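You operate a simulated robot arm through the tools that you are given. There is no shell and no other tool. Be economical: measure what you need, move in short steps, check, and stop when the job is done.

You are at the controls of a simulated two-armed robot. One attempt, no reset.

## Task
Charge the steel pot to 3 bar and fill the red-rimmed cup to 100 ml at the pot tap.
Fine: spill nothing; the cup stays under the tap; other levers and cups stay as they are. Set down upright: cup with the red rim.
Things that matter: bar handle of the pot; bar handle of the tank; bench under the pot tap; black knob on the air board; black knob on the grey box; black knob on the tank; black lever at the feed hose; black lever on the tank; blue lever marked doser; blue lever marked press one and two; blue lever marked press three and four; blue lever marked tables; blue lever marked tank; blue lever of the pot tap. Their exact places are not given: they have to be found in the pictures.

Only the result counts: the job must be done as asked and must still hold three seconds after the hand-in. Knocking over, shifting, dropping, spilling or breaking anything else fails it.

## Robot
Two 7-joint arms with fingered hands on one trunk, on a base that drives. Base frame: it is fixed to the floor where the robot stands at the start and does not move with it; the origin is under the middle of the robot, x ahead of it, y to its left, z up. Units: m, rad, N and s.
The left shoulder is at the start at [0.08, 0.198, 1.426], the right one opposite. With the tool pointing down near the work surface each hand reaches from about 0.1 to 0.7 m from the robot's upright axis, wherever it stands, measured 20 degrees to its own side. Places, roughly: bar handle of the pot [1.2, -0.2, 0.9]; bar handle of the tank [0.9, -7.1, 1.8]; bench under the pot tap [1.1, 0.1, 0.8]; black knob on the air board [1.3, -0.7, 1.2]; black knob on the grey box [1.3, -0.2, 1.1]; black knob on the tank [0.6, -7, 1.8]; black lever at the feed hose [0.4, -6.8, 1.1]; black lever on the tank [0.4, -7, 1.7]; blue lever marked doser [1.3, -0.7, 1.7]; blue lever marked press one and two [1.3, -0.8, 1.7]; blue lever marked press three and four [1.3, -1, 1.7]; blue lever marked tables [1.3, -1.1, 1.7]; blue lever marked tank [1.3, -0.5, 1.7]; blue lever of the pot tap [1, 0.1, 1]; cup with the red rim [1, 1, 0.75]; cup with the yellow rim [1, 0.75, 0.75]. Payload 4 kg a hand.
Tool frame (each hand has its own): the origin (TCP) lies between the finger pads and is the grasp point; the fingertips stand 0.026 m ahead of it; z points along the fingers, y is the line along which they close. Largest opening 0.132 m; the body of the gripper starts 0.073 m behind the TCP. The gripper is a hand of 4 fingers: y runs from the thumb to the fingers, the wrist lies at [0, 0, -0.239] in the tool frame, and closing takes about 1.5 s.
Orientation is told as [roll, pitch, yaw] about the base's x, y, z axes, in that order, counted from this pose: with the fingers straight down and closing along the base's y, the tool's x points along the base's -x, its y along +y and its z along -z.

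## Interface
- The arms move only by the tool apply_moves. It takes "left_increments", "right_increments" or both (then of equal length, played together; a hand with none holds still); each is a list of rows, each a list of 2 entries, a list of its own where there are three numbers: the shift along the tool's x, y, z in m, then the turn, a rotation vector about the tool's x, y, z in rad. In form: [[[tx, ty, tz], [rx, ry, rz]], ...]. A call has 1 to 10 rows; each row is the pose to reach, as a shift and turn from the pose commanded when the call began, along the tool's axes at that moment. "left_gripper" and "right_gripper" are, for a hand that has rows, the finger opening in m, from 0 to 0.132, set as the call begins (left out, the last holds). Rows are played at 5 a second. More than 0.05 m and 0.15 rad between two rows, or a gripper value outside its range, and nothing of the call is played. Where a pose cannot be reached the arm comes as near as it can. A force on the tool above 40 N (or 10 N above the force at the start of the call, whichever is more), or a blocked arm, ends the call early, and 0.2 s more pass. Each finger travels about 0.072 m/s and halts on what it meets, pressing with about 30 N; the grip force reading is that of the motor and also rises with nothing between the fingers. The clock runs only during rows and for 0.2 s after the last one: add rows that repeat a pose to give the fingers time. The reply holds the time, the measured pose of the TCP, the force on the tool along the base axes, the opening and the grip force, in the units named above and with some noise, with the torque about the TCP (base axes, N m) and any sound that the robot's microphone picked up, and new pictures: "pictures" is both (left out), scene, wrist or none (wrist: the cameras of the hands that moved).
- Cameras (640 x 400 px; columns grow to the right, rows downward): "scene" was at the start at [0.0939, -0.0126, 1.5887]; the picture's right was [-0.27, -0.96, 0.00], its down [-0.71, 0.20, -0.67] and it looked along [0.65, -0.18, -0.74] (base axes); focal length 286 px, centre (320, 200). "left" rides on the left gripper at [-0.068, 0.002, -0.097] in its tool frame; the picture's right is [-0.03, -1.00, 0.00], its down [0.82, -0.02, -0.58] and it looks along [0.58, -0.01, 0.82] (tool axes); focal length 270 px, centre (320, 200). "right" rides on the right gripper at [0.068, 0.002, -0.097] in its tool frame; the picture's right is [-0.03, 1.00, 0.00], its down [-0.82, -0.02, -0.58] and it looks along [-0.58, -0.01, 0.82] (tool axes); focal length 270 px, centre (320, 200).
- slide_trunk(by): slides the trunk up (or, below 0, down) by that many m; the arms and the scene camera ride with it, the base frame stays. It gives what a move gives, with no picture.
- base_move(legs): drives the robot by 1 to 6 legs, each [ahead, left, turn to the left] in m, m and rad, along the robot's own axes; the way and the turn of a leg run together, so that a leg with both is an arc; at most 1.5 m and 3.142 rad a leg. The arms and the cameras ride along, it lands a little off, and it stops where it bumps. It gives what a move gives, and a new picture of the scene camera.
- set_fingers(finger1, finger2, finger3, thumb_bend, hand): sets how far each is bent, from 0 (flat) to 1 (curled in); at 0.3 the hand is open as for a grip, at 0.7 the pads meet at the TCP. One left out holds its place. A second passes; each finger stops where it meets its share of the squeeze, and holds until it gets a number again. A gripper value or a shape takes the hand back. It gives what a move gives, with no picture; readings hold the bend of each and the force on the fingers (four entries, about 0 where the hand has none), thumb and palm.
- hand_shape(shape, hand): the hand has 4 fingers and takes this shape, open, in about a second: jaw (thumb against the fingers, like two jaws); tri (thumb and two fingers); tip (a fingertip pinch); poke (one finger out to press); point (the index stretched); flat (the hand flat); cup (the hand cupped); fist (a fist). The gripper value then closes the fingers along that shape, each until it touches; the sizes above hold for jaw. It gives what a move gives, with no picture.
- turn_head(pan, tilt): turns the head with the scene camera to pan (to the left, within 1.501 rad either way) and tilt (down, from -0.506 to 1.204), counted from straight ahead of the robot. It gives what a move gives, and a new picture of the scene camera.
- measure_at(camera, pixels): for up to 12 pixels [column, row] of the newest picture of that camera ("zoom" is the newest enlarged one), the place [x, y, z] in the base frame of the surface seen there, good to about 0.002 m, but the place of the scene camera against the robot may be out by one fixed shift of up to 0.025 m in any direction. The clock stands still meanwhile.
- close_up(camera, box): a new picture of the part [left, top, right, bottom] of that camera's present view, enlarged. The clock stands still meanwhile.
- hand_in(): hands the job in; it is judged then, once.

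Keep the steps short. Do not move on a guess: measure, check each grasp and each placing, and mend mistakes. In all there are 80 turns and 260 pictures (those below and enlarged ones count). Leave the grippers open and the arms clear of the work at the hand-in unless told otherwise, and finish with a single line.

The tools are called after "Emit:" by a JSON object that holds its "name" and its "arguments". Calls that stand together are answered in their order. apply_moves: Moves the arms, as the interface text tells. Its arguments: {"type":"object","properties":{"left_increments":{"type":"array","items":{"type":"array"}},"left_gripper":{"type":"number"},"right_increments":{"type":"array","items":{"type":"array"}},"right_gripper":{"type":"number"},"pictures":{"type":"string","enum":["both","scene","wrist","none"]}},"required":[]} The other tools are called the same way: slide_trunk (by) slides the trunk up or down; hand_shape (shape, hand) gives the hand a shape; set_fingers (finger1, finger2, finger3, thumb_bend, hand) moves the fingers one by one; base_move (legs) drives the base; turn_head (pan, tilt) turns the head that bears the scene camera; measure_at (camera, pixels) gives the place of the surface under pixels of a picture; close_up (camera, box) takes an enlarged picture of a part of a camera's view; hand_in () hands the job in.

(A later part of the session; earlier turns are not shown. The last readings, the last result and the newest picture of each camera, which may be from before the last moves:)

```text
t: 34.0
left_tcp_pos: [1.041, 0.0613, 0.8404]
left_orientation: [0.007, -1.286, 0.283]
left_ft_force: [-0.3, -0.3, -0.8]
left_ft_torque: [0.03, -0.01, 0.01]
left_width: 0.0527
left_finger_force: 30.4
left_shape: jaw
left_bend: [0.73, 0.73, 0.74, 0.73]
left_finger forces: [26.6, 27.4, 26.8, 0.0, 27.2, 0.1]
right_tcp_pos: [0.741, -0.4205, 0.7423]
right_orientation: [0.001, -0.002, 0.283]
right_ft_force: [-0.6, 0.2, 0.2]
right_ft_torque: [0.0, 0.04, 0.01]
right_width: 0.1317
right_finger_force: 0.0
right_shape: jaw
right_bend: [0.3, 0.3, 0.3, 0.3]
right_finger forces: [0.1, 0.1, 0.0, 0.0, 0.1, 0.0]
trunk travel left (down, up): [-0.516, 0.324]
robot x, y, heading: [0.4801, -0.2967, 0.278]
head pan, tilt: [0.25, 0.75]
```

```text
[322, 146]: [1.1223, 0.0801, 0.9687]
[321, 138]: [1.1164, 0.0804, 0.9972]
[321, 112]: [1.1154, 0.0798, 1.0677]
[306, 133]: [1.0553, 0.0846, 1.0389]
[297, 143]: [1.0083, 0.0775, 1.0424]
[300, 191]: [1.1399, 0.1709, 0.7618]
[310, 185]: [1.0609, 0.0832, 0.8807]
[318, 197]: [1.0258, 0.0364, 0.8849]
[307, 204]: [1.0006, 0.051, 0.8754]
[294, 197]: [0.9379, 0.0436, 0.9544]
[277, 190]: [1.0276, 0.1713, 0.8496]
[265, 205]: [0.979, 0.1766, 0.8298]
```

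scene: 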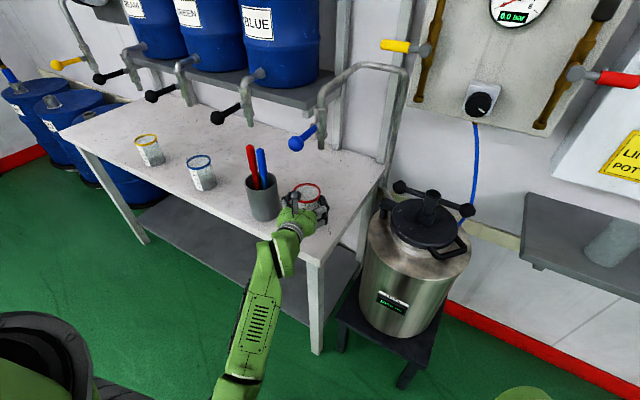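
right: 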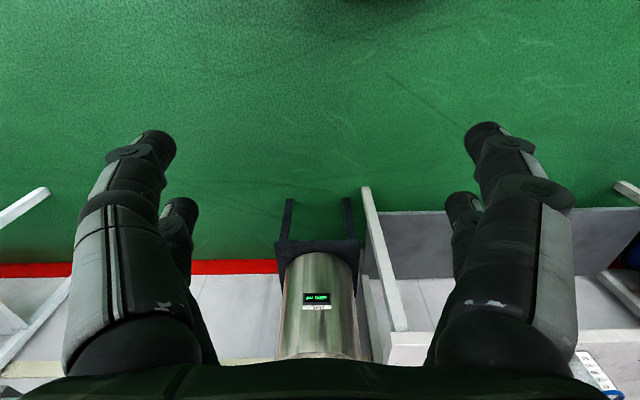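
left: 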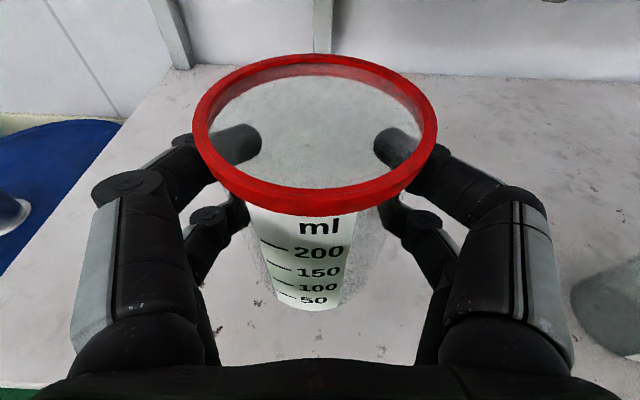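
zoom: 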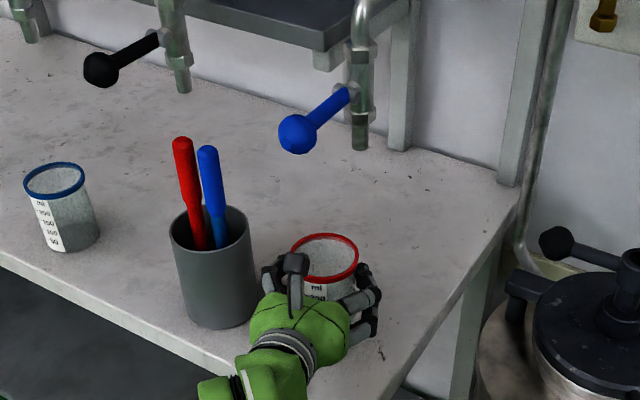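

Relative to the rim centre (≈[1.031, 0.067]), the spout centre (≈[1.127, 0.082], tip z≈0.965) is 0.096 ahead and 0.012 right. I move the cup there, then lower it.

Emit:
{"name": "apply_moves", "arguments": {"left_increments": [[[-0.009, -0.004, 0.031], [0, 0, 0]], [[-0.018, -0.008, 0.062], [0, 0, 0]], [[-0.027, -0.012, 0.092], [0, 0, 0]], [[-0.027, -0.012, 0.092], [0, 0, 0]]], "pictures": "both"}}

```text
t: 35.0
left_tcp_pos: [1.1348, 0.0784, 0.8393]
left_orientation: [0.006, -1.286, 0.284]
left_ft_force: [-0.6, 0.0, -0.3]
left_ft_torque: [0.01, 0.0, 0.01]
left_width: 0.0526
left_finger_force: 30.0
left_shape: jaw
left_bend: [0.73, 0.73, 0.74, 0.73]
left_finger forces: [26.6, 27.4, 26.7, 0.0, 27.3, 0.0]
right_tcp_pos: [0.7405, -0.4213, 0.7416]
right_orientation: [0.0, -0.004, 0.282]
right_ft_force: [0.4, 0.1, 0.0]
right_ft_torque: [-0.02, -0.02, 0.04]
right_width: 0.1319
right_finger_force: 0.0
right_shape: jaw
right_bend: [0.3, 0.3, 0.3, 0.3]
right_finger forces: [0.0, 0.0, 0.0, 0.0, 0.1, 0.0]
trunk travel left (down, up): [-0.516, 0.324]
robot x, y, heading: [0.4787, -0.2947, 0.282]
head pan, tilt: [0.25, 0.75]
```

scene: 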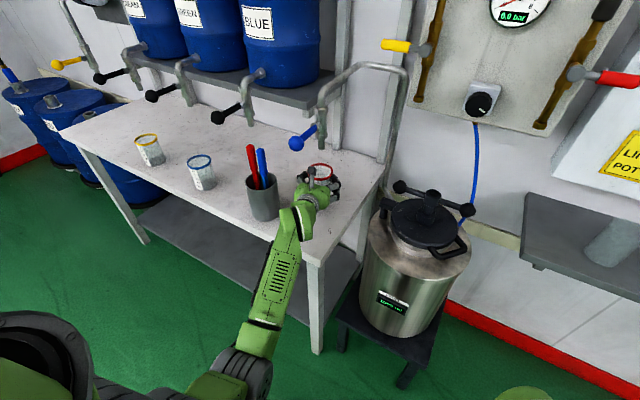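
left: 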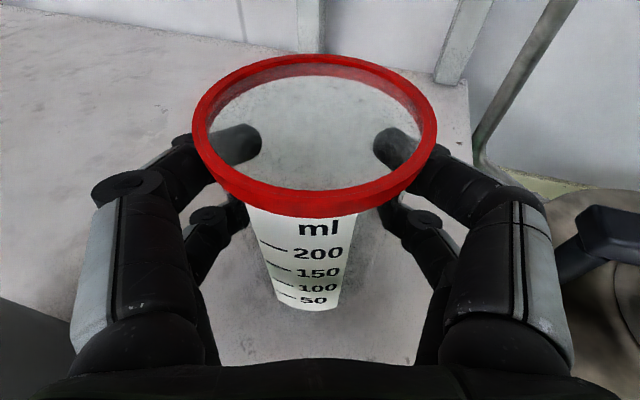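

Now lower 0.028 to set it on the bench, watching the force.

Emit:
{"name": "apply_moves", "arguments": {"left_increments": [[[0.0134, 0, 0.0039], [0, 0, 0]], [[0.0269, 0, 0.0078], [0, 0, 0]], [[0.0274, 0, 0.008], [0, 0, 0]]], "pictures": "scene"}}

Emit:
{"name": "close_up", "arguments": {"camera": "scene", "box": [270, 90, 370, 240]}}

Emit:
{"name": "measure_at", "arguments": {"camera": "zoom", "pixels": [[342, 211], [312, 196], [374, 200], [336, 186], [330, 145], [380, 340]]}}

```text
t: 35.8
left_tcp_pos: [1.137, 0.0793, 0.8111]
left_orientation: [0.005, -1.284, 0.282]
left_ft_force: [0.3, -0.5, -0.2]
left_ft_torque: [0.0, 0.0, -0.01]
left_width: 0.0527
left_finger_force: 30.3
left_shape: jaw
left_bend: [0.73, 0.73, 0.74, 0.73]
left_finger forces: [26.7, 27.6, 26.8, 0.1, 27.3, 0.1]
right_tcp_pos: [0.7405, -0.4197, 0.7412]
right_orientation: [-0.001, -0.003, 0.283]
right_ft_force: [-0.6, -0.7, 0.1]
right_ft_torque: [0.0, 0.0, -0.01]
right_width: 0.1318
right_finger_force: 0.1
right_shape: jaw
right_bend: [0.3, 0.3, 0.3, 0.3]
right_finger forces: [0.1, 0.0, 0.0, 0.0, 0.1, 0.0]
trunk travel left (down, up): [-0.516, 0.324]
robot x, y, heading: [0.4808, -0.2941, 0.279]
head pan, tilt: [0.25, 0.75]
```

scene: 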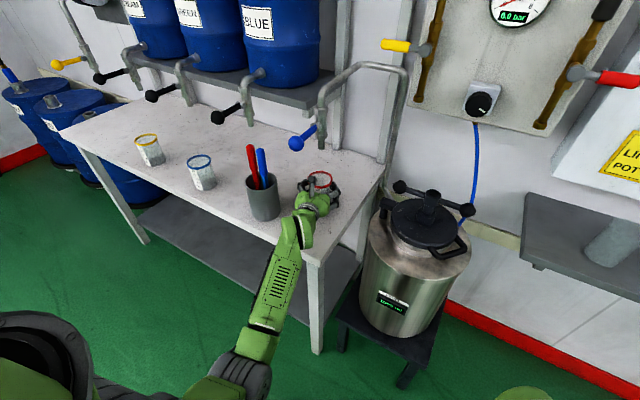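

```text
2.67 times, centred on (320, 165) of scene
```

zoom: 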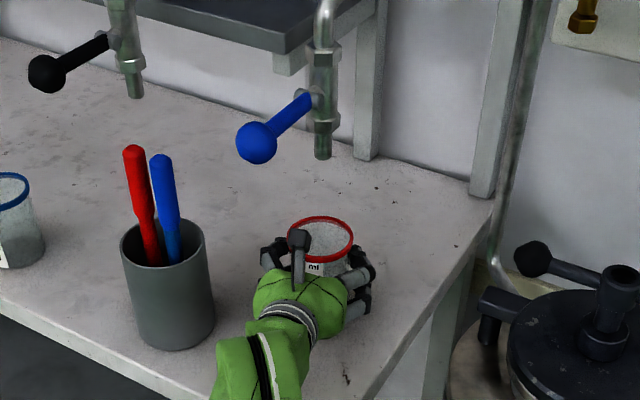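

```text
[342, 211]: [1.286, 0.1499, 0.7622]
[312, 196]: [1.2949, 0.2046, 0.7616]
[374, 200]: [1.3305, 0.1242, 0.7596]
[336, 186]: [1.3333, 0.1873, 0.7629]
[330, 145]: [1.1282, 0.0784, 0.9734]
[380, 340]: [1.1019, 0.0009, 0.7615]
```

Emit:
{"name": "measure_at", "arguments": {"camera": "zoom", "pixels": [[321, 217], [352, 241], [322, 259], [322, 156], [323, 90]]}}

Emit:
{"name": "apply_moves", "arguments": {"left_increments": [[[0.002, 0, 0.0006], [0, 0, 0]], [[0.003, 0, 0.0009], [0, 0, 0]]], "pictures": "none"}}

```text
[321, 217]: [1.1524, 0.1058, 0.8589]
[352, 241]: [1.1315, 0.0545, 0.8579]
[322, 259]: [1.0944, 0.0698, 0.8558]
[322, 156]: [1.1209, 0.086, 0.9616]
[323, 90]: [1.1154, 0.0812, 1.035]
```

```text
t: 36.4
left_tcp_pos: [1.1376, 0.0781, 0.8098]
left_orientation: [0.011, -1.29, 0.28]
left_ft_force: [2.1, -0.2, 5.9]
left_ft_torque: [0.11, 0.11, -0.03]
left_width: 0.0529
left_finger_force: 29.5
left_shape: jaw
left_bend: [0.73, 0.73, 0.74, 0.73]
left_finger forces: [27.8, 27.7, 27.0, 0.0, 28.0, 0.1]
right_tcp_pos: [0.7402, -0.4197, 0.7425]
right_orientation: [0.001, -0.005, 0.283]
right_ft_force: [-0.6, 0.7, 0.0]
right_ft_torque: [0.01, -0.01, -0.02]
right_width: 0.1318
right_finger_force: 0.0
right_shape: jaw
right_bend: [0.3, 0.3, 0.3, 0.3]
right_finger forces: [0.0, 0.0, 0.0, 0.0, 0.0, 0.0]
trunk travel left (down, up): [-0.516, 0.324]
robot x, y, heading: [0.4787, -0.2965, 0.285]
head pan, tilt: [0.25, 0.75]
```

It now rests on the bench (5.9 N) with the rim centred under the spout. I open the hand and draw straight back.

Emit:
{"name": "apply_moves", "arguments": {"left_increments": [[[-0.002, 0, -0.0006], [0, 0, 0]], [[-0.002, 0, -0.0006], [0, 0, 0]], [[-0.002, 0, -0.0006], [0, 0, 0]], [[-0.002, 0, -0.0006], [0, 0, 0]], [[-0.002, 0, -0.0006], [0, 0, 0]], [[-0.002, 0, -0.0006], [0, 0, 0]], [[-0.002, 0, -0.0006], [0, 0, 0]]], "left_gripper": 0.132, "pictures": "both"}}

```text
t: 38.0
left_tcp_pos: [1.1354, 0.0774, 0.8117]
left_orientation: [0.004, -1.287, 0.283]
left_ft_force: [0.8, -0.2, 0.1]
left_ft_torque: [0.04, 0.0, 0.0]
left_width: 0.1318
left_finger_force: 0.1
left_shape: jaw
left_bend: [0.3, 0.3, 0.3, 0.3]
left_finger forces: [0.0, 0.1, 0.0, 0.0, 0.0, 0.0]
right_tcp_pos: [0.7409, -0.4201, 0.7412]
right_orientation: [0.0, -0.003, 0.283]
right_ft_force: [0.0, 1.2, 0.4]
right_ft_torque: [0.02, -0.02, -0.03]
right_width: 0.1318
right_finger_force: 0.0
right_shape: jaw
right_bend: [0.3, 0.3, 0.3, 0.3]
right_finger forces: [0.1, 0.0, 0.0, 0.1, 0.0, 0.1]
trunk travel left (down, up): [-0.516, 0.324]
robot x, y, heading: [0.4783, -0.2935, 0.281]
head pan, tilt: [0.25, 0.75]
```

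scene: 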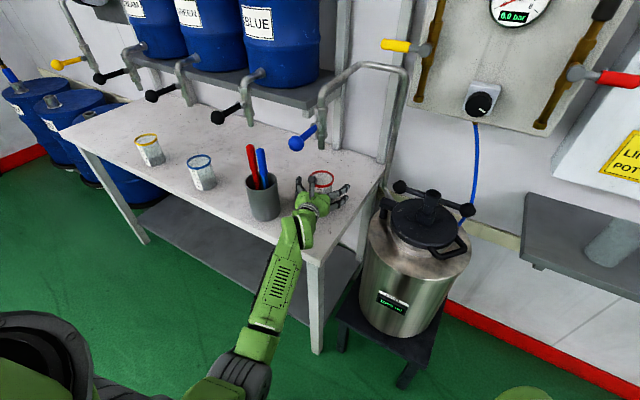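
left: 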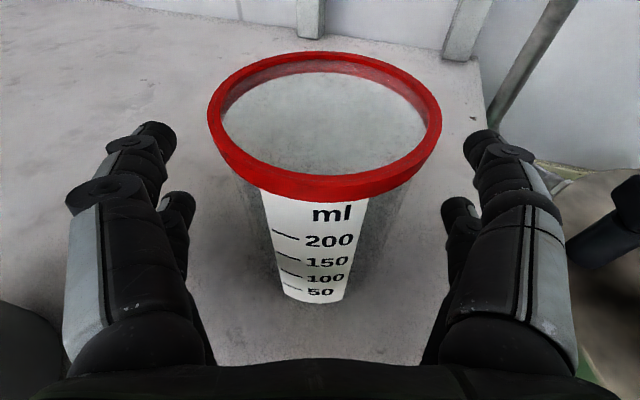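

Emit:
{"name": "apply_moves", "arguments": {"left_increments": [[[0.008, 0, -0.031], [0, 0, 0]], [[0.016, 0, -0.062], [0, 0, 0]], [[0.024, 0, -0.093], [0, 0, 0]]], "pictures": "none"}}

Emit:
{"name": "base_move", "arguments": {"legs": [[-0.25, 0, 0]]}}

Emit:
{"name": "close_up", "arguments": {"camera": "scene", "box": [240, 60, 440, 200]}}

```text
t: 38.8
left_tcp_pos: [1.0445, 0.0511, 0.816]
left_orientation: [0.005, -1.287, 0.285]
left_ft_force: [-0.1, 0.3, -0.1]
left_ft_torque: [0.0, -0.01, 0.04]
left_width: 0.132
left_finger_force: 0.0
left_shape: jaw
left_bend: [0.3, 0.3, 0.3, 0.3]
left_finger forces: [0.0, 0.0, 0.0, 0.1, 0.0, 0.0]
right_tcp_pos: [0.7402, -0.4202, 0.7423]
right_orientation: [-0.001, -0.005, 0.282]
right_ft_force: [0.3, -0.7, 0.8]
right_ft_torque: [0.0, 0.0, -0.01]
right_width: 0.1321
right_finger_force: 0.0
right_shape: jaw
right_bend: [0.3, 0.3, 0.3, 0.3]
right_finger forces: [0.0, 0.0, 0.0, 0.0, 0.0, 0.0]
trunk travel left (down, up): [-0.516, 0.324]
robot x, y, heading: [0.4834, -0.2952, 0.279]
head pan, tilt: [0.25, 0.75]
```

```text
t: 40.6
left_tcp_pos: [0.8093, -0.0172, 0.8135]
left_orientation: [0.004, -1.286, 0.283]
left_ft_force: [-0.3, 0.5, 0.0]
left_ft_torque: [0.0, -0.03, -0.01]
left_width: 0.1316
left_finger_force: 0.0
left_shape: jaw
left_bend: [0.3, 0.3, 0.3, 0.3]
left_finger forces: [0.0, 0.1, 0.0, 0.0, 0.0, 0.1]
right_tcp_pos: [0.5062, -0.4889, 0.7411]
right_orientation: [0.0, -0.004, 0.283]
right_ft_force: [-0.5, 1.0, 0.2]
right_ft_torque: [0.0, -0.02, -0.01]
right_width: 0.132
right_finger_force: 0.0
right_shape: jaw
right_bend: [0.3, 0.3, 0.3, 0.3]
right_finger forces: [0.0, 0.1, 0.0, 0.1, 0.0, 0.0]
trunk travel left (down, up): [-0.516, 0.324]
robot x, y, heading: [0.2435, -0.3669, 0.283]
head pan, tilt: [0.25, 0.75]
```

scene: 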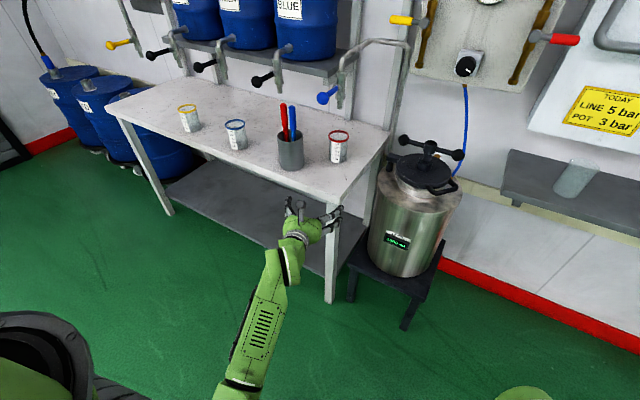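

```text
2.86 times, centred on (340, 130) of scene
```

zoom: 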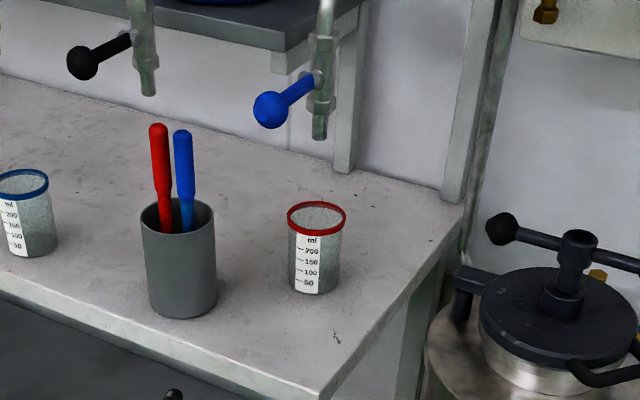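

The cup stands upright under the spout. Next the grey box knob (scene ≈[1.229, -0.230, 1.124]). I raise the trunk, square up to the wall, and go before it with the left hand.

Emit:
{"name": "slide_trunk", "arguments": {"by": 0.3}}

Emit:
{"name": "base_move", "arguments": {"legs": [[0, 0, -0.283], [0.216, -0.043, 0]]}}

Emit:
{"name": "turn_head", "arguments": {"pan": 0.2, "tilt": 0.45}}

Emit:
{"name": "apply_moves", "arguments": {"left_increments": [[[0, 0, 0], [0, -0.142, 0]], [[0, 0, 0], [0, -0.284, 0]], [[0, 0, 0], [0, -0.284, 0]]], "pictures": "both"}}

```text
t: 43.6
left_tcp_pos: [0.8086, -0.0157, 1.1125]
left_orientation: [0.005, -1.287, 0.285]
left_ft_force: [0.1, 0.4, -0.3]
left_ft_torque: [-0.03, -0.02, 0.0]
left_width: 0.1316
left_finger_force: 0.0
left_shape: jaw
left_bend: [0.3, 0.3, 0.3, 0.3]
left_finger forces: [0.1, 0.1, 0.0, 0.1, 0.0, 0.1]
right_tcp_pos: [0.506, -0.4884, 1.0415]
right_orientation: [0.0, -0.005, 0.283]
right_ft_force: [0.3, -0.4, 0.7]
right_ft_torque: [0.01, 0.01, 0.0]
right_width: 0.132
right_finger_force: 0.1
right_shape: jaw
right_bend: [0.3, 0.3, 0.3, 0.3]
right_finger forces: [0.0, 0.0, 0.1, 0.0, 0.1, 0.0]
trunk travel left (down, up): [-0.816, 0.024]
robot x, y, heading: [0.245, -0.3644, 0.284]
head pan, tilt: [0.25, 0.75]
```

```text
t: 46.2
left_tcp_pos: [1.0937, -0.2269, 1.1163]
left_orientation: [0.001, -1.289, 0.01]
left_ft_force: [-0.1, -0.3, 0.0]
left_ft_torque: [-0.02, 0.0, -0.01]
left_width: 0.132
left_finger_force: 0.2
left_shape: jaw
left_bend: [0.3, 0.3, 0.3, 0.3]
left_finger forces: [0.1, 0.1, 0.1, 0.1, 0.0, 0.0]
right_tcp_pos: [0.6736, -0.5966, 1.043]
right_orientation: [-0.002, -0.008, 0.008]
right_ft_force: [0.1, 0.9, -0.4]
right_ft_torque: [0.01, -0.03, -0.02]
right_width: 0.1319
right_finger_force: 0.0
right_shape: jaw
right_bend: [0.3, 0.3, 0.3, 0.3]
right_finger forces: [0.0, 0.0, 0.0, 0.0, 0.0, 0.0]
trunk travel left (down, up): [-0.816, 0.024]
robot x, y, heading: [0.4615, -0.4101, 0.006]
head pan, tilt: [0.25, 0.75]
```

scene: 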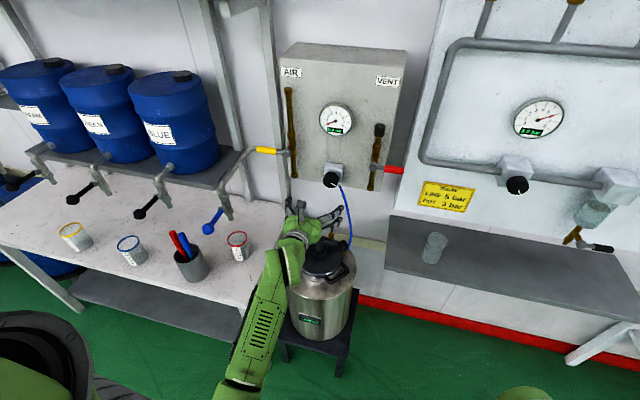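

```text
t: 47.0
left_tcp_pos: [1.0994, -0.2277, 1.1145]
left_orientation: [0.006, -1.285, 0.008]
left_ft_force: [-0.2, -0.7, 0.2]
left_ft_torque: [0.01, -0.02, -0.02]
left_width: 0.1318
left_finger_force: 0.2
left_shape: jaw
left_bend: [0.3, 0.3, 0.3, 0.3]
left_finger forces: [0.1, 0.1, 0.0, 0.0, 0.1, 0.0]
right_tcp_pos: [0.6771, -0.5979, 1.0423]
right_orientation: [-0.001, -0.003, 0.006]
right_ft_force: [-1.4, -0.2, -0.7]
right_ft_torque: [0.01, -0.01, -0.01]
right_width: 0.132
right_finger_force: 0.0
right_shape: jaw
right_bend: [0.3, 0.3, 0.3, 0.3]
right_finger forces: [0.1, 0.0, 0.1, 0.0, 0.0, 0.0]
trunk travel left (down, up): [-0.816, 0.024]
robot x, y, heading: [0.4623, -0.4082, 0.009]
head pan, tilt: [0.201, 0.45]
```

scene: 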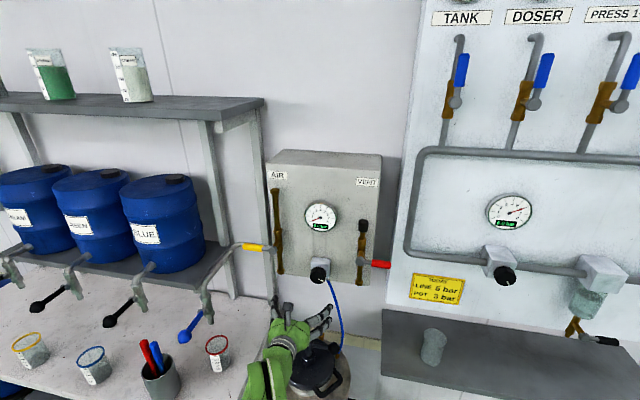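

```text
t: 47.8
left_tcp_pos: [1.0986, -0.2282, 1.1136]
left_orientation: [0.905, -1.57, -0.894]
left_ft_force: [0.2, -0.1, 0.4]
left_ft_torque: [-0.03, 0.0, 0.0]
left_width: 0.132
left_finger_force: 0.1
left_shape: jaw
left_bend: [0.3, 0.3, 0.3, 0.3]
left_finger forces: [0.1, 0.1, 0.0, 0.0, 0.0, 0.0]
right_tcp_pos: [0.678, -0.5971, 1.0414]
right_orientation: [0.0, -0.004, 0.005]
right_ft_force: [-0.6, -0.2, 0.5]
right_ft_torque: [0.02, 0.03, 0.01]
right_width: 0.1319
right_finger_force: 0.0
right_shape: jaw
right_bend: [0.3, 0.3, 0.3, 0.3]
right_finger forces: [0.0, 0.0, 0.1, 0.0, 0.0, 0.1]
trunk travel left (down, up): [-0.816, 0.024]
robot x, y, heading: [0.4605, -0.4091, 0.013]
head pan, tilt: [0.201, 0.45]
```

scene: 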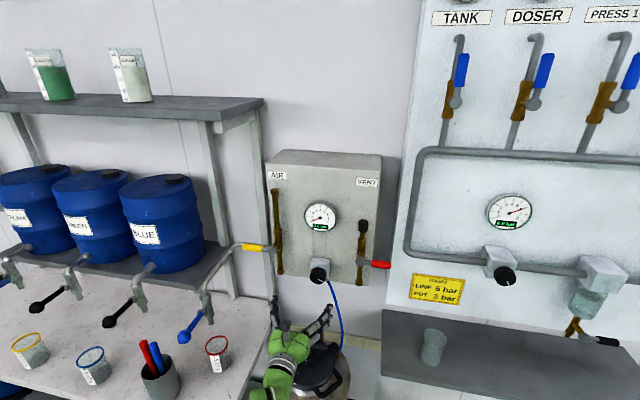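
left: 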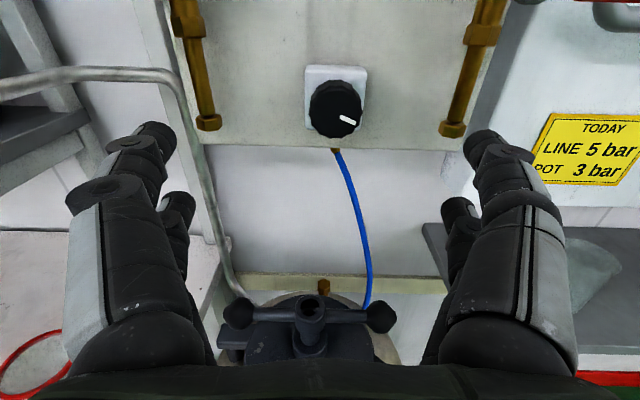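

Emit:
{"name": "close_up", "arguments": {"camera": "left", "box": [280, 50, 390, 150]}}

Emit:
{"name": "measure_at", "arguments": {"camera": "left", "pixels": [[335, 108], [312, 108], [359, 108], [335, 82], [335, 134], [325, 105], [345, 98], [250, 60], [310, 310], [238, 312], [380, 318], [195, 70]]}}

Emit:
{"name": "close_up", "arguments": {"camera": "scene", "box": [470, 180, 560, 300]}}

```text
4.00 times, centred on (335, 100) of left
```

zoom: 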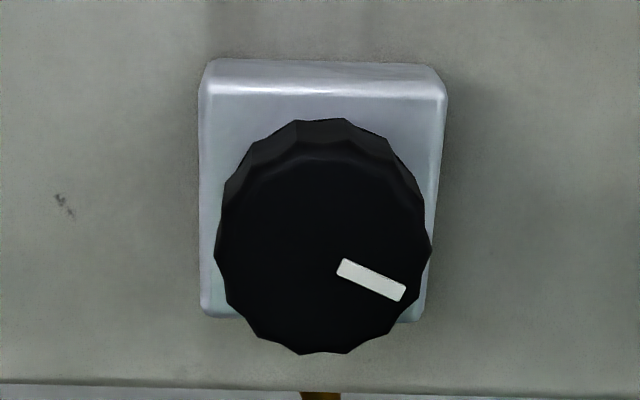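

```text
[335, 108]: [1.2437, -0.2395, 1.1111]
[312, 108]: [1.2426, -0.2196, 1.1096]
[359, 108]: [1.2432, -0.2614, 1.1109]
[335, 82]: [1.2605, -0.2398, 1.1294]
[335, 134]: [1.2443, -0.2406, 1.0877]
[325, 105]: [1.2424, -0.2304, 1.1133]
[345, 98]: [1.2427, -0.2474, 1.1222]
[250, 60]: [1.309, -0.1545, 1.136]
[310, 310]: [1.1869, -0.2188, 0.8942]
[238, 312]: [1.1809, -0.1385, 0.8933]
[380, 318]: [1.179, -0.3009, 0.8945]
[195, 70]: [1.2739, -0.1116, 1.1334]
```

```text
3.33 times, centred on (515, 240) of scene
```

zoom: 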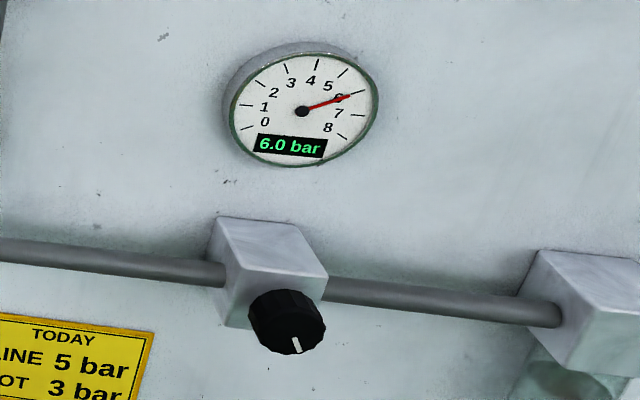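

The knob centre is [1.2435 front, -0.2405, 1.110], 0.044 across; its mark points to about 4 o'clock. The line's 6.0 bar knob points near 6 o'clock, so this knob is likely set too high. I'll turn it anticlockwise before opening the air. I go 0.08 nearer and pre-roll the hand clockwise.

Emit:
{"name": "base_move", "arguments": {"legs": [[0.08, -0.012, 0]]}}

Emit:
{"name": "apply_moves", "arguments": {"left_increments": [[[0, 0, 0], [0, 0, 0.14]], [[0, 0, 0], [0, 0, 0.28]], [[0, 0, 0], [0, 0, 0.42]], [[0, 0, 0], [0, 0, 0.56]], [[0, 0, 0], [0, 0, 0.7]], [[0, 0, 0], [0, 0, 0.7]]], "pictures": "wrist"}}

```text
t: 48.9
left_tcp_pos: [1.1666, -0.2364, 1.119]
left_orientation: [-3.129, -1.564, 3.142]
left_ft_force: [-0.6, -0.4, 0.0]
left_ft_torque: [-0.03, 0.0, -0.02]
left_width: 0.1318
left_finger_force: 0.0
left_shape: jaw
left_bend: [0.3, 0.3, 0.3, 0.3]
left_finger forces: [0.0, 0.0, 0.0, 0.0, 0.0, 0.0]
right_tcp_pos: [0.746, -0.6075, 1.0447]
right_orientation: [-0.002, -0.011, 0.008]
right_ft_force: [0.2, 0.5, -0.7]
right_ft_torque: [0.0, -0.01, -0.05]
right_width: 0.132
right_finger_force: 0.1
right_shape: jaw
right_bend: [0.3, 0.3, 0.3, 0.3]
right_finger forces: [0.0, 0.1, 0.0, 0.1, 0.1, 0.0]
trunk travel left (down, up): [-0.816, 0.024]
robot x, y, heading: [0.5333, -0.4221, 0.006]
head pan, tilt: [0.201, 0.45]
```

scene: 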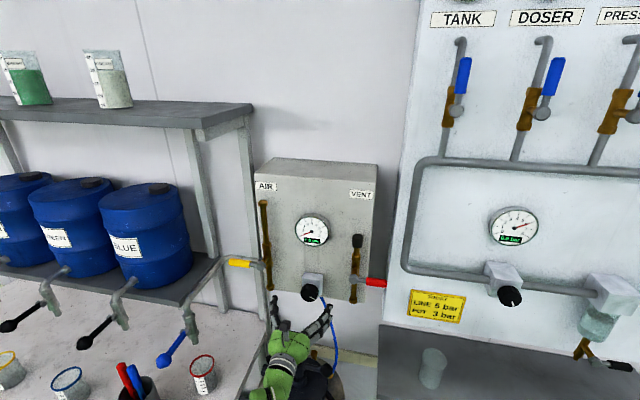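

```text
t: 50.3
left_tcp_pos: [1.1748, -0.2387, 1.1138]
left_orientation: [1.569, -0.868, -1.558]
left_ft_force: [0.4, -0.5, 0.9]
left_ft_torque: [0.01, 0.03, 0.01]
left_width: 0.132
left_finger_force: 0.0
left_shape: jaw
left_bend: [0.3, 0.3, 0.3, 0.3]
left_finger forces: [0.0, 0.0, 0.1, 0.0, 0.1, 0.0]
right_tcp_pos: [0.7539, -0.6079, 1.0421]
right_orientation: [0.001, -0.003, 0.009]
right_ft_force: [0.2, 1.3, 0.2]
right_ft_torque: [0.01, -0.02, 0.03]
right_width: 0.1319
right_finger_force: 0.0
right_shape: jaw
right_bend: [0.3, 0.3, 0.3, 0.3]
right_finger forces: [0.0, 0.0, 0.0, 0.1, 0.0, 0.1]
trunk travel left (down, up): [-0.816, 0.024]
robot x, y, heading: [0.537, -0.4185, 0.005]
head pan, tilt: [0.201, 0.45]
```

left: 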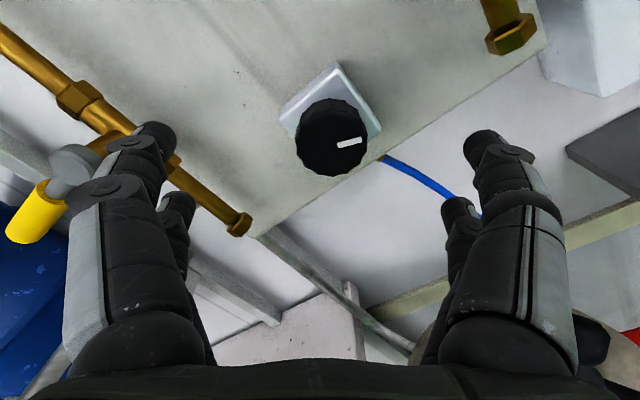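

Roll is fine. Now advance 0.061 so the fingertips straddle the knob.

Emit:
{"name": "apply_moves", "arguments": {"left_increments": [[[0.001, -0.002, 0.03], [0, 0, 0]], [[0.002, -0.004, 0.061], [0, 0, 0]], [[0.002, -0.004, 0.061], [0, 0, 0]]], "pictures": "wrist"}}

```text
t: 51.1
left_tcp_pos: [1.2355, -0.2413, 1.1091]
left_orientation: [1.57, -0.869, -1.558]
left_ft_force: [0.0, 0.2, 0.2]
left_ft_torque: [-0.02, 0.02, 0.0]
left_width: 0.1319
left_finger_force: 0.0
left_shape: jaw
left_bend: [0.3, 0.3, 0.3, 0.3]
left_finger forces: [0.1, 0.0, 0.1, 0.0, 0.1, 0.0]
right_tcp_pos: [0.7554, -0.6092, 1.0417]
right_orientation: [0.0, -0.004, 0.006]
right_ft_force: [-0.7, 0.1, -0.3]
right_ft_torque: [0.0, 0.01, 0.01]
right_width: 0.1318
right_finger_force: 0.0
right_shape: jaw
right_bend: [0.3, 0.3, 0.3, 0.3]
right_finger forces: [0.0, 0.1, 0.0, 0.0, 0.0, 0.0]
trunk travel left (down, up): [-0.816, 0.024]
robot x, y, heading: [0.536, -0.4185, 0.005]
head pan, tilt: [0.201, 0.45]
```

left: 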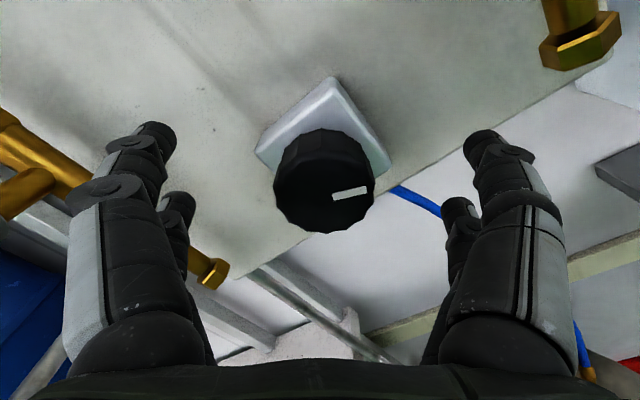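

Centred. I close on the knob.

Emit:
{"name": "apply_moves", "arguments": {"left_increments": [[[0, 0, 0], [0, 0, 0]], [[0, 0, 0], [0, 0, 0]], [[0, 0, 0], [0, 0, 0]], [[0, 0, 0], [0, 0, 0]], [[0, 0, 0], [0, 0, 0]], [[0, 0, 0], [0, 0, 0]], [[0, 0, 0], [0, 0, 0]], [[0, 0, 0], [0, 0, 0]]], "left_gripper": 0.036, "pictures": "wrist"}}

```text
t: 52.9
left_tcp_pos: [1.2371, -0.2411, 1.1094]
left_orientation: [1.567, -0.87, -1.558]
left_ft_force: [0.3, -0.6, -1.5]
left_ft_torque: [0.02, 0.01, -0.01]
left_width: 0.0371
left_finger_force: 0.1
left_shape: jaw
left_bend: [0.73, 0.73, 0.73, 0.7]
left_finger forces: [0.1, 0.0, 1.4, 0.1, 0.0, 0.0]
right_tcp_pos: [0.7559, -0.6082, 1.0422]
right_orientation: [0.001, -0.002, 0.008]
right_ft_force: [0.4, 0.7, 0.0]
right_ft_torque: [0.04, -0.01, 0.0]
right_width: 0.1318
right_finger_force: 0.1
right_shape: jaw
right_bend: [0.3, 0.3, 0.3, 0.3]
right_finger forces: [0.0, 0.1, 0.1, 0.0, 0.1, 0.1]
trunk travel left (down, up): [-0.816, 0.024]
robot x, y, heading: [0.5384, -0.4222, 0.006]
head pan, tilt: [0.201, 0.45]
```

left: 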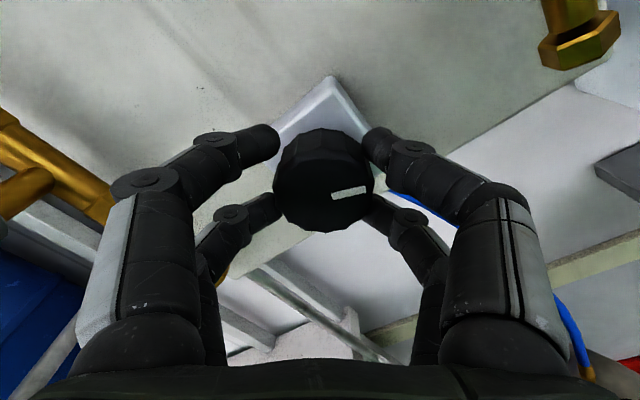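

Fingers only just touch; I squeeze further.

Emit:
{"name": "apply_moves", "arguments": {"left_increments": [[[0, 0, 0], [0, 0, 0]], [[0, 0, 0], [0, 0, 0]], [[0, 0, 0], [0, 0, 0]]], "left_gripper": 0.015, "pictures": "none"}}

Emit:
{"name": "apply_moves", "arguments": {"left_increments": [[[0, 0, 0], [0, 0, -0.1]], [[0, 0, 0], [0, 0, -0.2]], [[0, 0, 0], [0, 0, -0.3]], [[0, 0, 0], [0, 0, -0.4]], [[0, 0, 0], [0, 0, -0.4]]], "pictures": "wrist"}}

```text
t: 53.7
left_tcp_pos: [1.2368, -0.2411, 1.1093]
left_orientation: [1.57, -0.869, -1.557]
left_ft_force: [3.5, 0.4, -0.1]
left_ft_torque: [0.05, -0.02, -0.02]
left_width: 0.0251
left_finger_force: 30.1
left_shape: jaw
left_bend: [0.73, 0.73, 0.73, 0.7]
left_finger forces: [27.7, 30.7, 27.3, 0.0, 22.0, 0.1]
right_tcp_pos: [0.7547, -0.609, 1.0411]
right_orientation: [0.001, -0.003, 0.005]
right_ft_force: [-0.1, 0.0, 0.1]
right_ft_torque: [-0.07, -0.02, 0.01]
right_width: 0.132
right_finger_force: 0.1
right_shape: jaw
right_bend: [0.3, 0.3, 0.3, 0.3]
right_finger forces: [0.1, 0.0, 0.1, 0.0, 0.0, 0.0]
trunk travel left (down, up): [-0.816, 0.024]
robot x, y, heading: [0.5405, -0.4221, 0.008]
head pan, tilt: [0.201, 0.45]
```

```text
t: 54.9
left_tcp_pos: [1.2364, -0.2393, 1.1097]
left_orientation: [1.564, -1.271, -1.553]
left_ft_force: [-1.2, 1.1, -0.9]
left_ft_torque: [0.02, 0.04, 0.03]
left_width: 0.025
left_finger_force: 29.4
left_shape: jaw
left_bend: [0.73, 0.73, 0.73, 0.7]
left_finger forces: [28.2, 32.2, 27.8, 0.0, 22.1, 0.0]
right_tcp_pos: [0.7557, -0.6082, 1.0421]
right_orientation: [0.0, -0.003, 0.008]
right_ft_force: [0.0, 0.1, -0.6]
right_ft_torque: [0.03, 0.0, 0.0]
right_width: 0.1319
right_finger_force: 0.1
right_shape: jaw
right_bend: [0.3, 0.3, 0.3, 0.3]
right_finger forces: [0.0, 0.0, 0.0, 0.1, 0.0, 0.0]
trunk travel left (down, up): [-0.816, 0.024]
robot x, y, heading: [0.537, -0.4193, 0.003]
head pan, tilt: [0.201, 0.45]
```

left: 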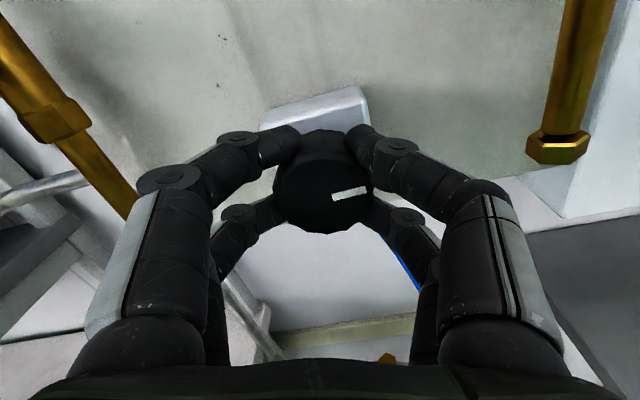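

The knob turns with the hand. I continue anticlockwise.

Emit:
{"name": "apply_moves", "arguments": {"left_increments": [[[0, 0, 0], [0, 0, -0.12]], [[0, 0, 0], [0, 0, -0.24]], [[0, 0, 0], [0, 0, -0.36]], [[0, 0, 0], [0, 0, -0.48]], [[0, 0, 0], [0, 0, -0.6]], [[0, 0, 0], [0, 0, -0.72]], [[0, 0, 0], [0, 0, -0.84]], [[0, 0, 0], [0, 0, -0.96]], [[0, 0, 0], [0, 0, -0.96]]], "pictures": "both"}}

```text
t: 56.9
left_tcp_pos: [1.2373, -0.2361, 1.107]
left_orientation: [-1.563, -0.91, 1.578]
left_ft_force: [-4.5, 7.1, -9.1]
left_ft_torque: [0.08, 0.28, 0.16]
left_width: 0.0244
left_finger_force: 29.8
left_shape: jaw
left_bend: [0.73, 0.73, 0.74, 0.7]
left_finger forces: [32.0, 37.4, 28.7, 0.1, 21.6, 0.0]
right_tcp_pos: [0.756, -0.6063, 1.0422]
right_orientation: [-0.003, -0.004, 0.008]
right_ft_force: [1.2, 0.3, 0.6]
right_ft_torque: [0.0, 0.01, 0.0]
right_width: 0.1319
right_finger_force: 0.0
right_shape: jaw
right_bend: [0.3, 0.3, 0.3, 0.3]
right_finger forces: [0.1, 0.1, 0.0, 0.1, 0.1, 0.0]
trunk travel left (down, up): [-0.816, 0.024]
robot x, y, heading: [0.537, -0.418, 0.005]
head pan, tilt: [0.201, 0.45]
```

scene: 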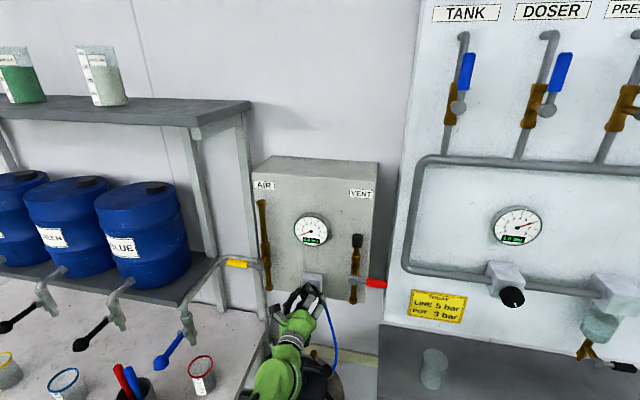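
left: 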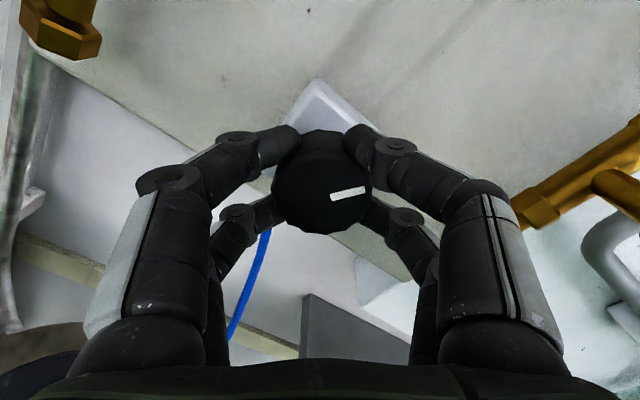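

It turned about 78° in total; the mark is now near 1 o'clock. I release, roll back and turn more to be safely low.

Emit:
{"name": "apply_moves", "arguments": {"left_increments": [[[0, 0, 0], [0, 0, 0]], [[0, 0, 0], [0, 0, 0]], [[0, 0, 0], [0, 0, 0]], [[0, 0, 0], [0, 0, 0.14]], [[0, 0, 0], [0, 0, 0.28]], [[0, 0, 0], [0, 0, 0.42]], [[0, 0, 0], [0, 0, 0.56]], [[0, 0, 0], [0, 0, 0.7]], [[0, 0, 0], [0, 0, 0.84]], [[0, 0, 0], [0, 0, 0.98]]], "left_gripper": 0.09, "pictures": "wrist"}}

Emit:
{"name": "apply_moves", "arguments": {"left_increments": [[[0, 0, 0], [0, 0, 0]], [[0, 0, 0], [0, 0, 0]], [[0, 0, 0], [0, 0, 0]], [[0, 0, 0], [0, 0, 0]], [[0, 0, 0], [0, 0, 0]], [[0, 0, 0], [0, 0, 0]], [[0, 0, 0], [0, 0, 0]]], "left_gripper": 0.015, "pictures": "none"}}

Emit:
{"name": "apply_moves", "arguments": {"left_increments": [[[0, 0, 0], [0, 0, -0.12]], [[0, 0, 0], [0, 0, -0.24]], [[0, 0, 0], [0, 0, -0.36]], [[0, 0, 0], [0, 0, -0.48]], [[0, 0, 0], [0, 0, -0.6]], [[0, 0, 0], [0, 0, -0.72]], [[0, 0, 0], [0, 0, -0.84]], [[0, 0, 0], [0, 0, -0.96]], [[0, 0, 0], [0, 0, -0.96]]], "pictures": "wrist"}}

```text
t: 59.1
left_tcp_pos: [1.2372, -0.239, 1.1091]
left_orientation: [1.567, -1.248, -1.554]
left_ft_force: [0.4, -0.5, -0.2]
left_ft_torque: [-0.01, -0.02, 0.0]
left_width: 0.0898
left_finger_force: 0.1
left_shape: jaw
left_bend: [0.69, 0.69, 0.69, 0.6]
left_finger forces: [0.0, 0.0, 0.0, 0.1, 0.0, 0.1]
right_tcp_pos: [0.7541, -0.609, 1.0408]
right_orientation: [-0.001, -0.004, 0.007]
right_ft_force: [0.1, -0.4, -0.8]
right_ft_torque: [-0.02, -0.01, -0.02]
right_width: 0.1317
right_finger_force: 0.0
right_shape: jaw
right_bend: [0.3, 0.3, 0.3, 0.3]
right_finger forces: [0.0, 0.0, 0.1, 0.1, 0.0, 0.1]
trunk travel left (down, up): [-0.816, 0.024]
robot x, y, heading: [0.5403, -0.4167, 0.007]
head pan, tilt: [0.201, 0.45]
```

left: 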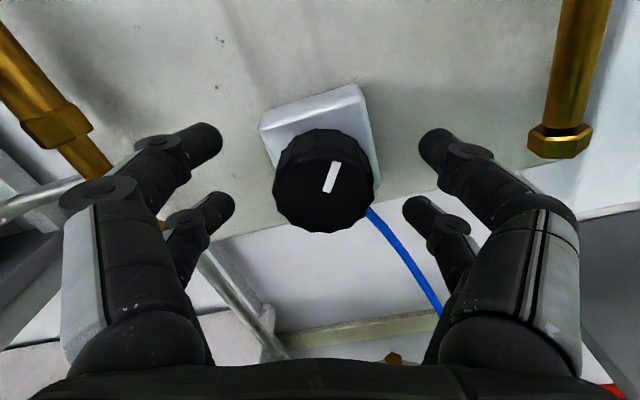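

```text
t: 60.7
left_tcp_pos: [1.2373, -0.2393, 1.1088]
left_orientation: [1.565, -1.25, -1.553]
left_ft_force: [2.0, -1.5, -0.7]
left_ft_torque: [0.01, 0.01, -0.03]
left_width: 0.0249
left_finger_force: 29.7
left_shape: jaw
left_bend: [0.73, 0.73, 0.73, 0.7]
left_finger forces: [27.7, 29.6, 29.6, 0.0, 21.0, 0.1]
right_tcp_pos: [0.7544, -0.6094, 1.0408]
right_orientation: [-0.001, -0.003, 0.007]
right_ft_force: [0.5, 1.0, -0.3]
right_ft_torque: [0.0, 0.03, -0.01]
right_width: 0.132
right_finger_force: 0.1
right_shape: jaw
right_bend: [0.3, 0.3, 0.3, 0.3]
right_finger forces: [0.0, 0.0, 0.0, 0.0, 0.1, 0.1]
trunk travel left (down, up): [-0.816, 0.024]
robot x, y, heading: [0.5385, -0.4165, 0.008]
head pan, tilt: [0.201, 0.45]
```

```text
t: 62.7
left_tcp_pos: [1.2376, -0.2363, 1.1109]
left_orientation: [-1.573, -0.932, 1.589]
left_ft_force: [7.6, 16.1, 9.6]
left_ft_torque: [2.99, -0.15, 0.4]
left_width: 0.0215
left_finger_force: 29.6
left_shape: jaw
left_bend: [0.72, 0.73, 0.73, 0.72]
left_finger forces: [78.9, 28.0, 62.4, 0.1, 13.7, 0.0]
right_tcp_pos: [0.7549, -0.6061, 1.0419]
right_orientation: [-0.002, -0.001, 0.006]
right_ft_force: [0.4, -0.1, -0.2]
right_ft_torque: [-0.01, 0.02, -0.02]
right_width: 0.1319
right_finger_force: 0.1
right_shape: jaw
right_bend: [0.3, 0.3, 0.3, 0.3]
right_finger forces: [0.0, 0.0, 0.1, 0.1, 0.0, 0.0]
trunk travel left (down, up): [-0.816, 0.024]
robot x, y, heading: [0.5358, -0.4215, 0.006]
head pan, tilt: [0.201, 0.45]
```

left: 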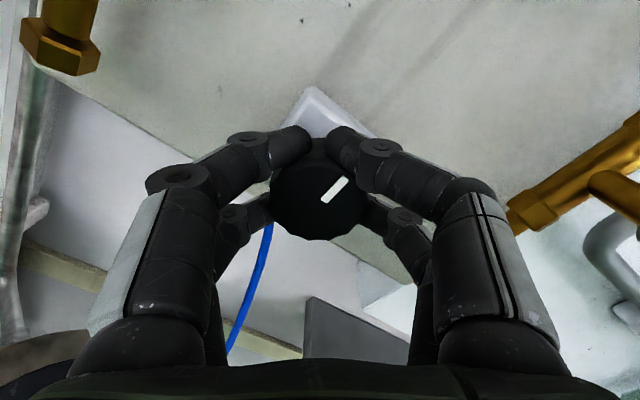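

The torque rose to 3 N m: the knob is at its lower stop, mark at 12 o'clock (zero). I release and back off, then look at the yellow lever.

Emit:
{"name": "apply_moves", "arguments": {"left_increments": [[[0, 0, 0], [0, 0, 0.1]], [[0, 0, 0], [0, 0, 0.2]], [[0, 0, 0], [0, 0, 0.3]], [[0, 0, 0], [0, 0, 0.45]], [[0, 0, 0], [0, 0, 0.6]], [[0, 0, -0.03], [0, 0, 0.67]], [[0, 0, -0.08], [0, 0, 0.67]], [[0, 0, -0.12], [0, 0, 0.67]]], "left_gripper": 0.132, "pictures": "both"}}

Emit:
{"name": "measure_at", "arguments": {"camera": "left", "pixels": [[320, 110], [335, 100], [200, 100], [180, 40], [120, 30], [100, 20]]}}

```text
t: 64.5
left_tcp_pos: [1.1166, -0.2407, 1.1111]
left_orientation: [1.6, -1.541, -1.59]
left_ft_force: [-0.8, -0.2, -0.4]
left_ft_torque: [0.0, -0.04, -0.02]
left_width: 0.1318
left_finger_force: 0.1
left_shape: jaw
left_bend: [0.3, 0.3, 0.3, 0.3]
left_finger forces: [0.1, 0.0, 0.1, 0.1, 0.0, 0.0]
right_tcp_pos: [0.7536, -0.6089, 1.0428]
right_orientation: [-0.001, -0.006, 0.006]
right_ft_force: [-0.1, 0.0, 0.4]
right_ft_torque: [-0.01, -0.03, -0.01]
right_width: 0.1322
right_finger_force: 0.3
right_shape: jaw
right_bend: [0.3, 0.3, 0.3, 0.3]
right_finger forces: [0.1, 0.0, 0.0, 0.0, 0.0, 0.0]
trunk travel left (down, up): [-0.816, 0.024]
robot x, y, heading: [0.541, -0.4187, 0.01]
head pan, tilt: [0.201, 0.45]
```

scene: 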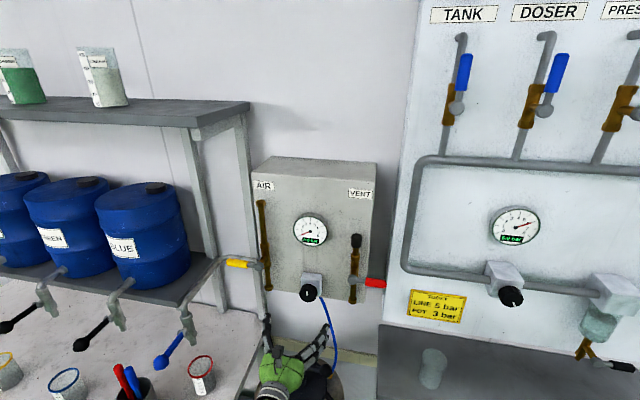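
left: 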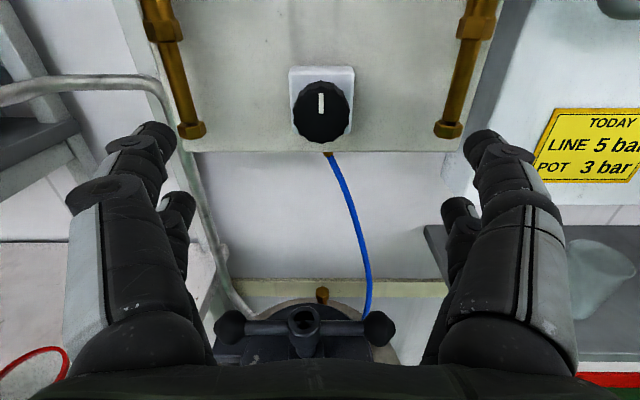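

```text
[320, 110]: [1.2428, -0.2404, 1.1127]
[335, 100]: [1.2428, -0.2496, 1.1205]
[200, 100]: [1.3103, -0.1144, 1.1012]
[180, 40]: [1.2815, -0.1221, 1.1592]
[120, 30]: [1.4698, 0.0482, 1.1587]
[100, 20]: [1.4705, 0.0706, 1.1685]
```

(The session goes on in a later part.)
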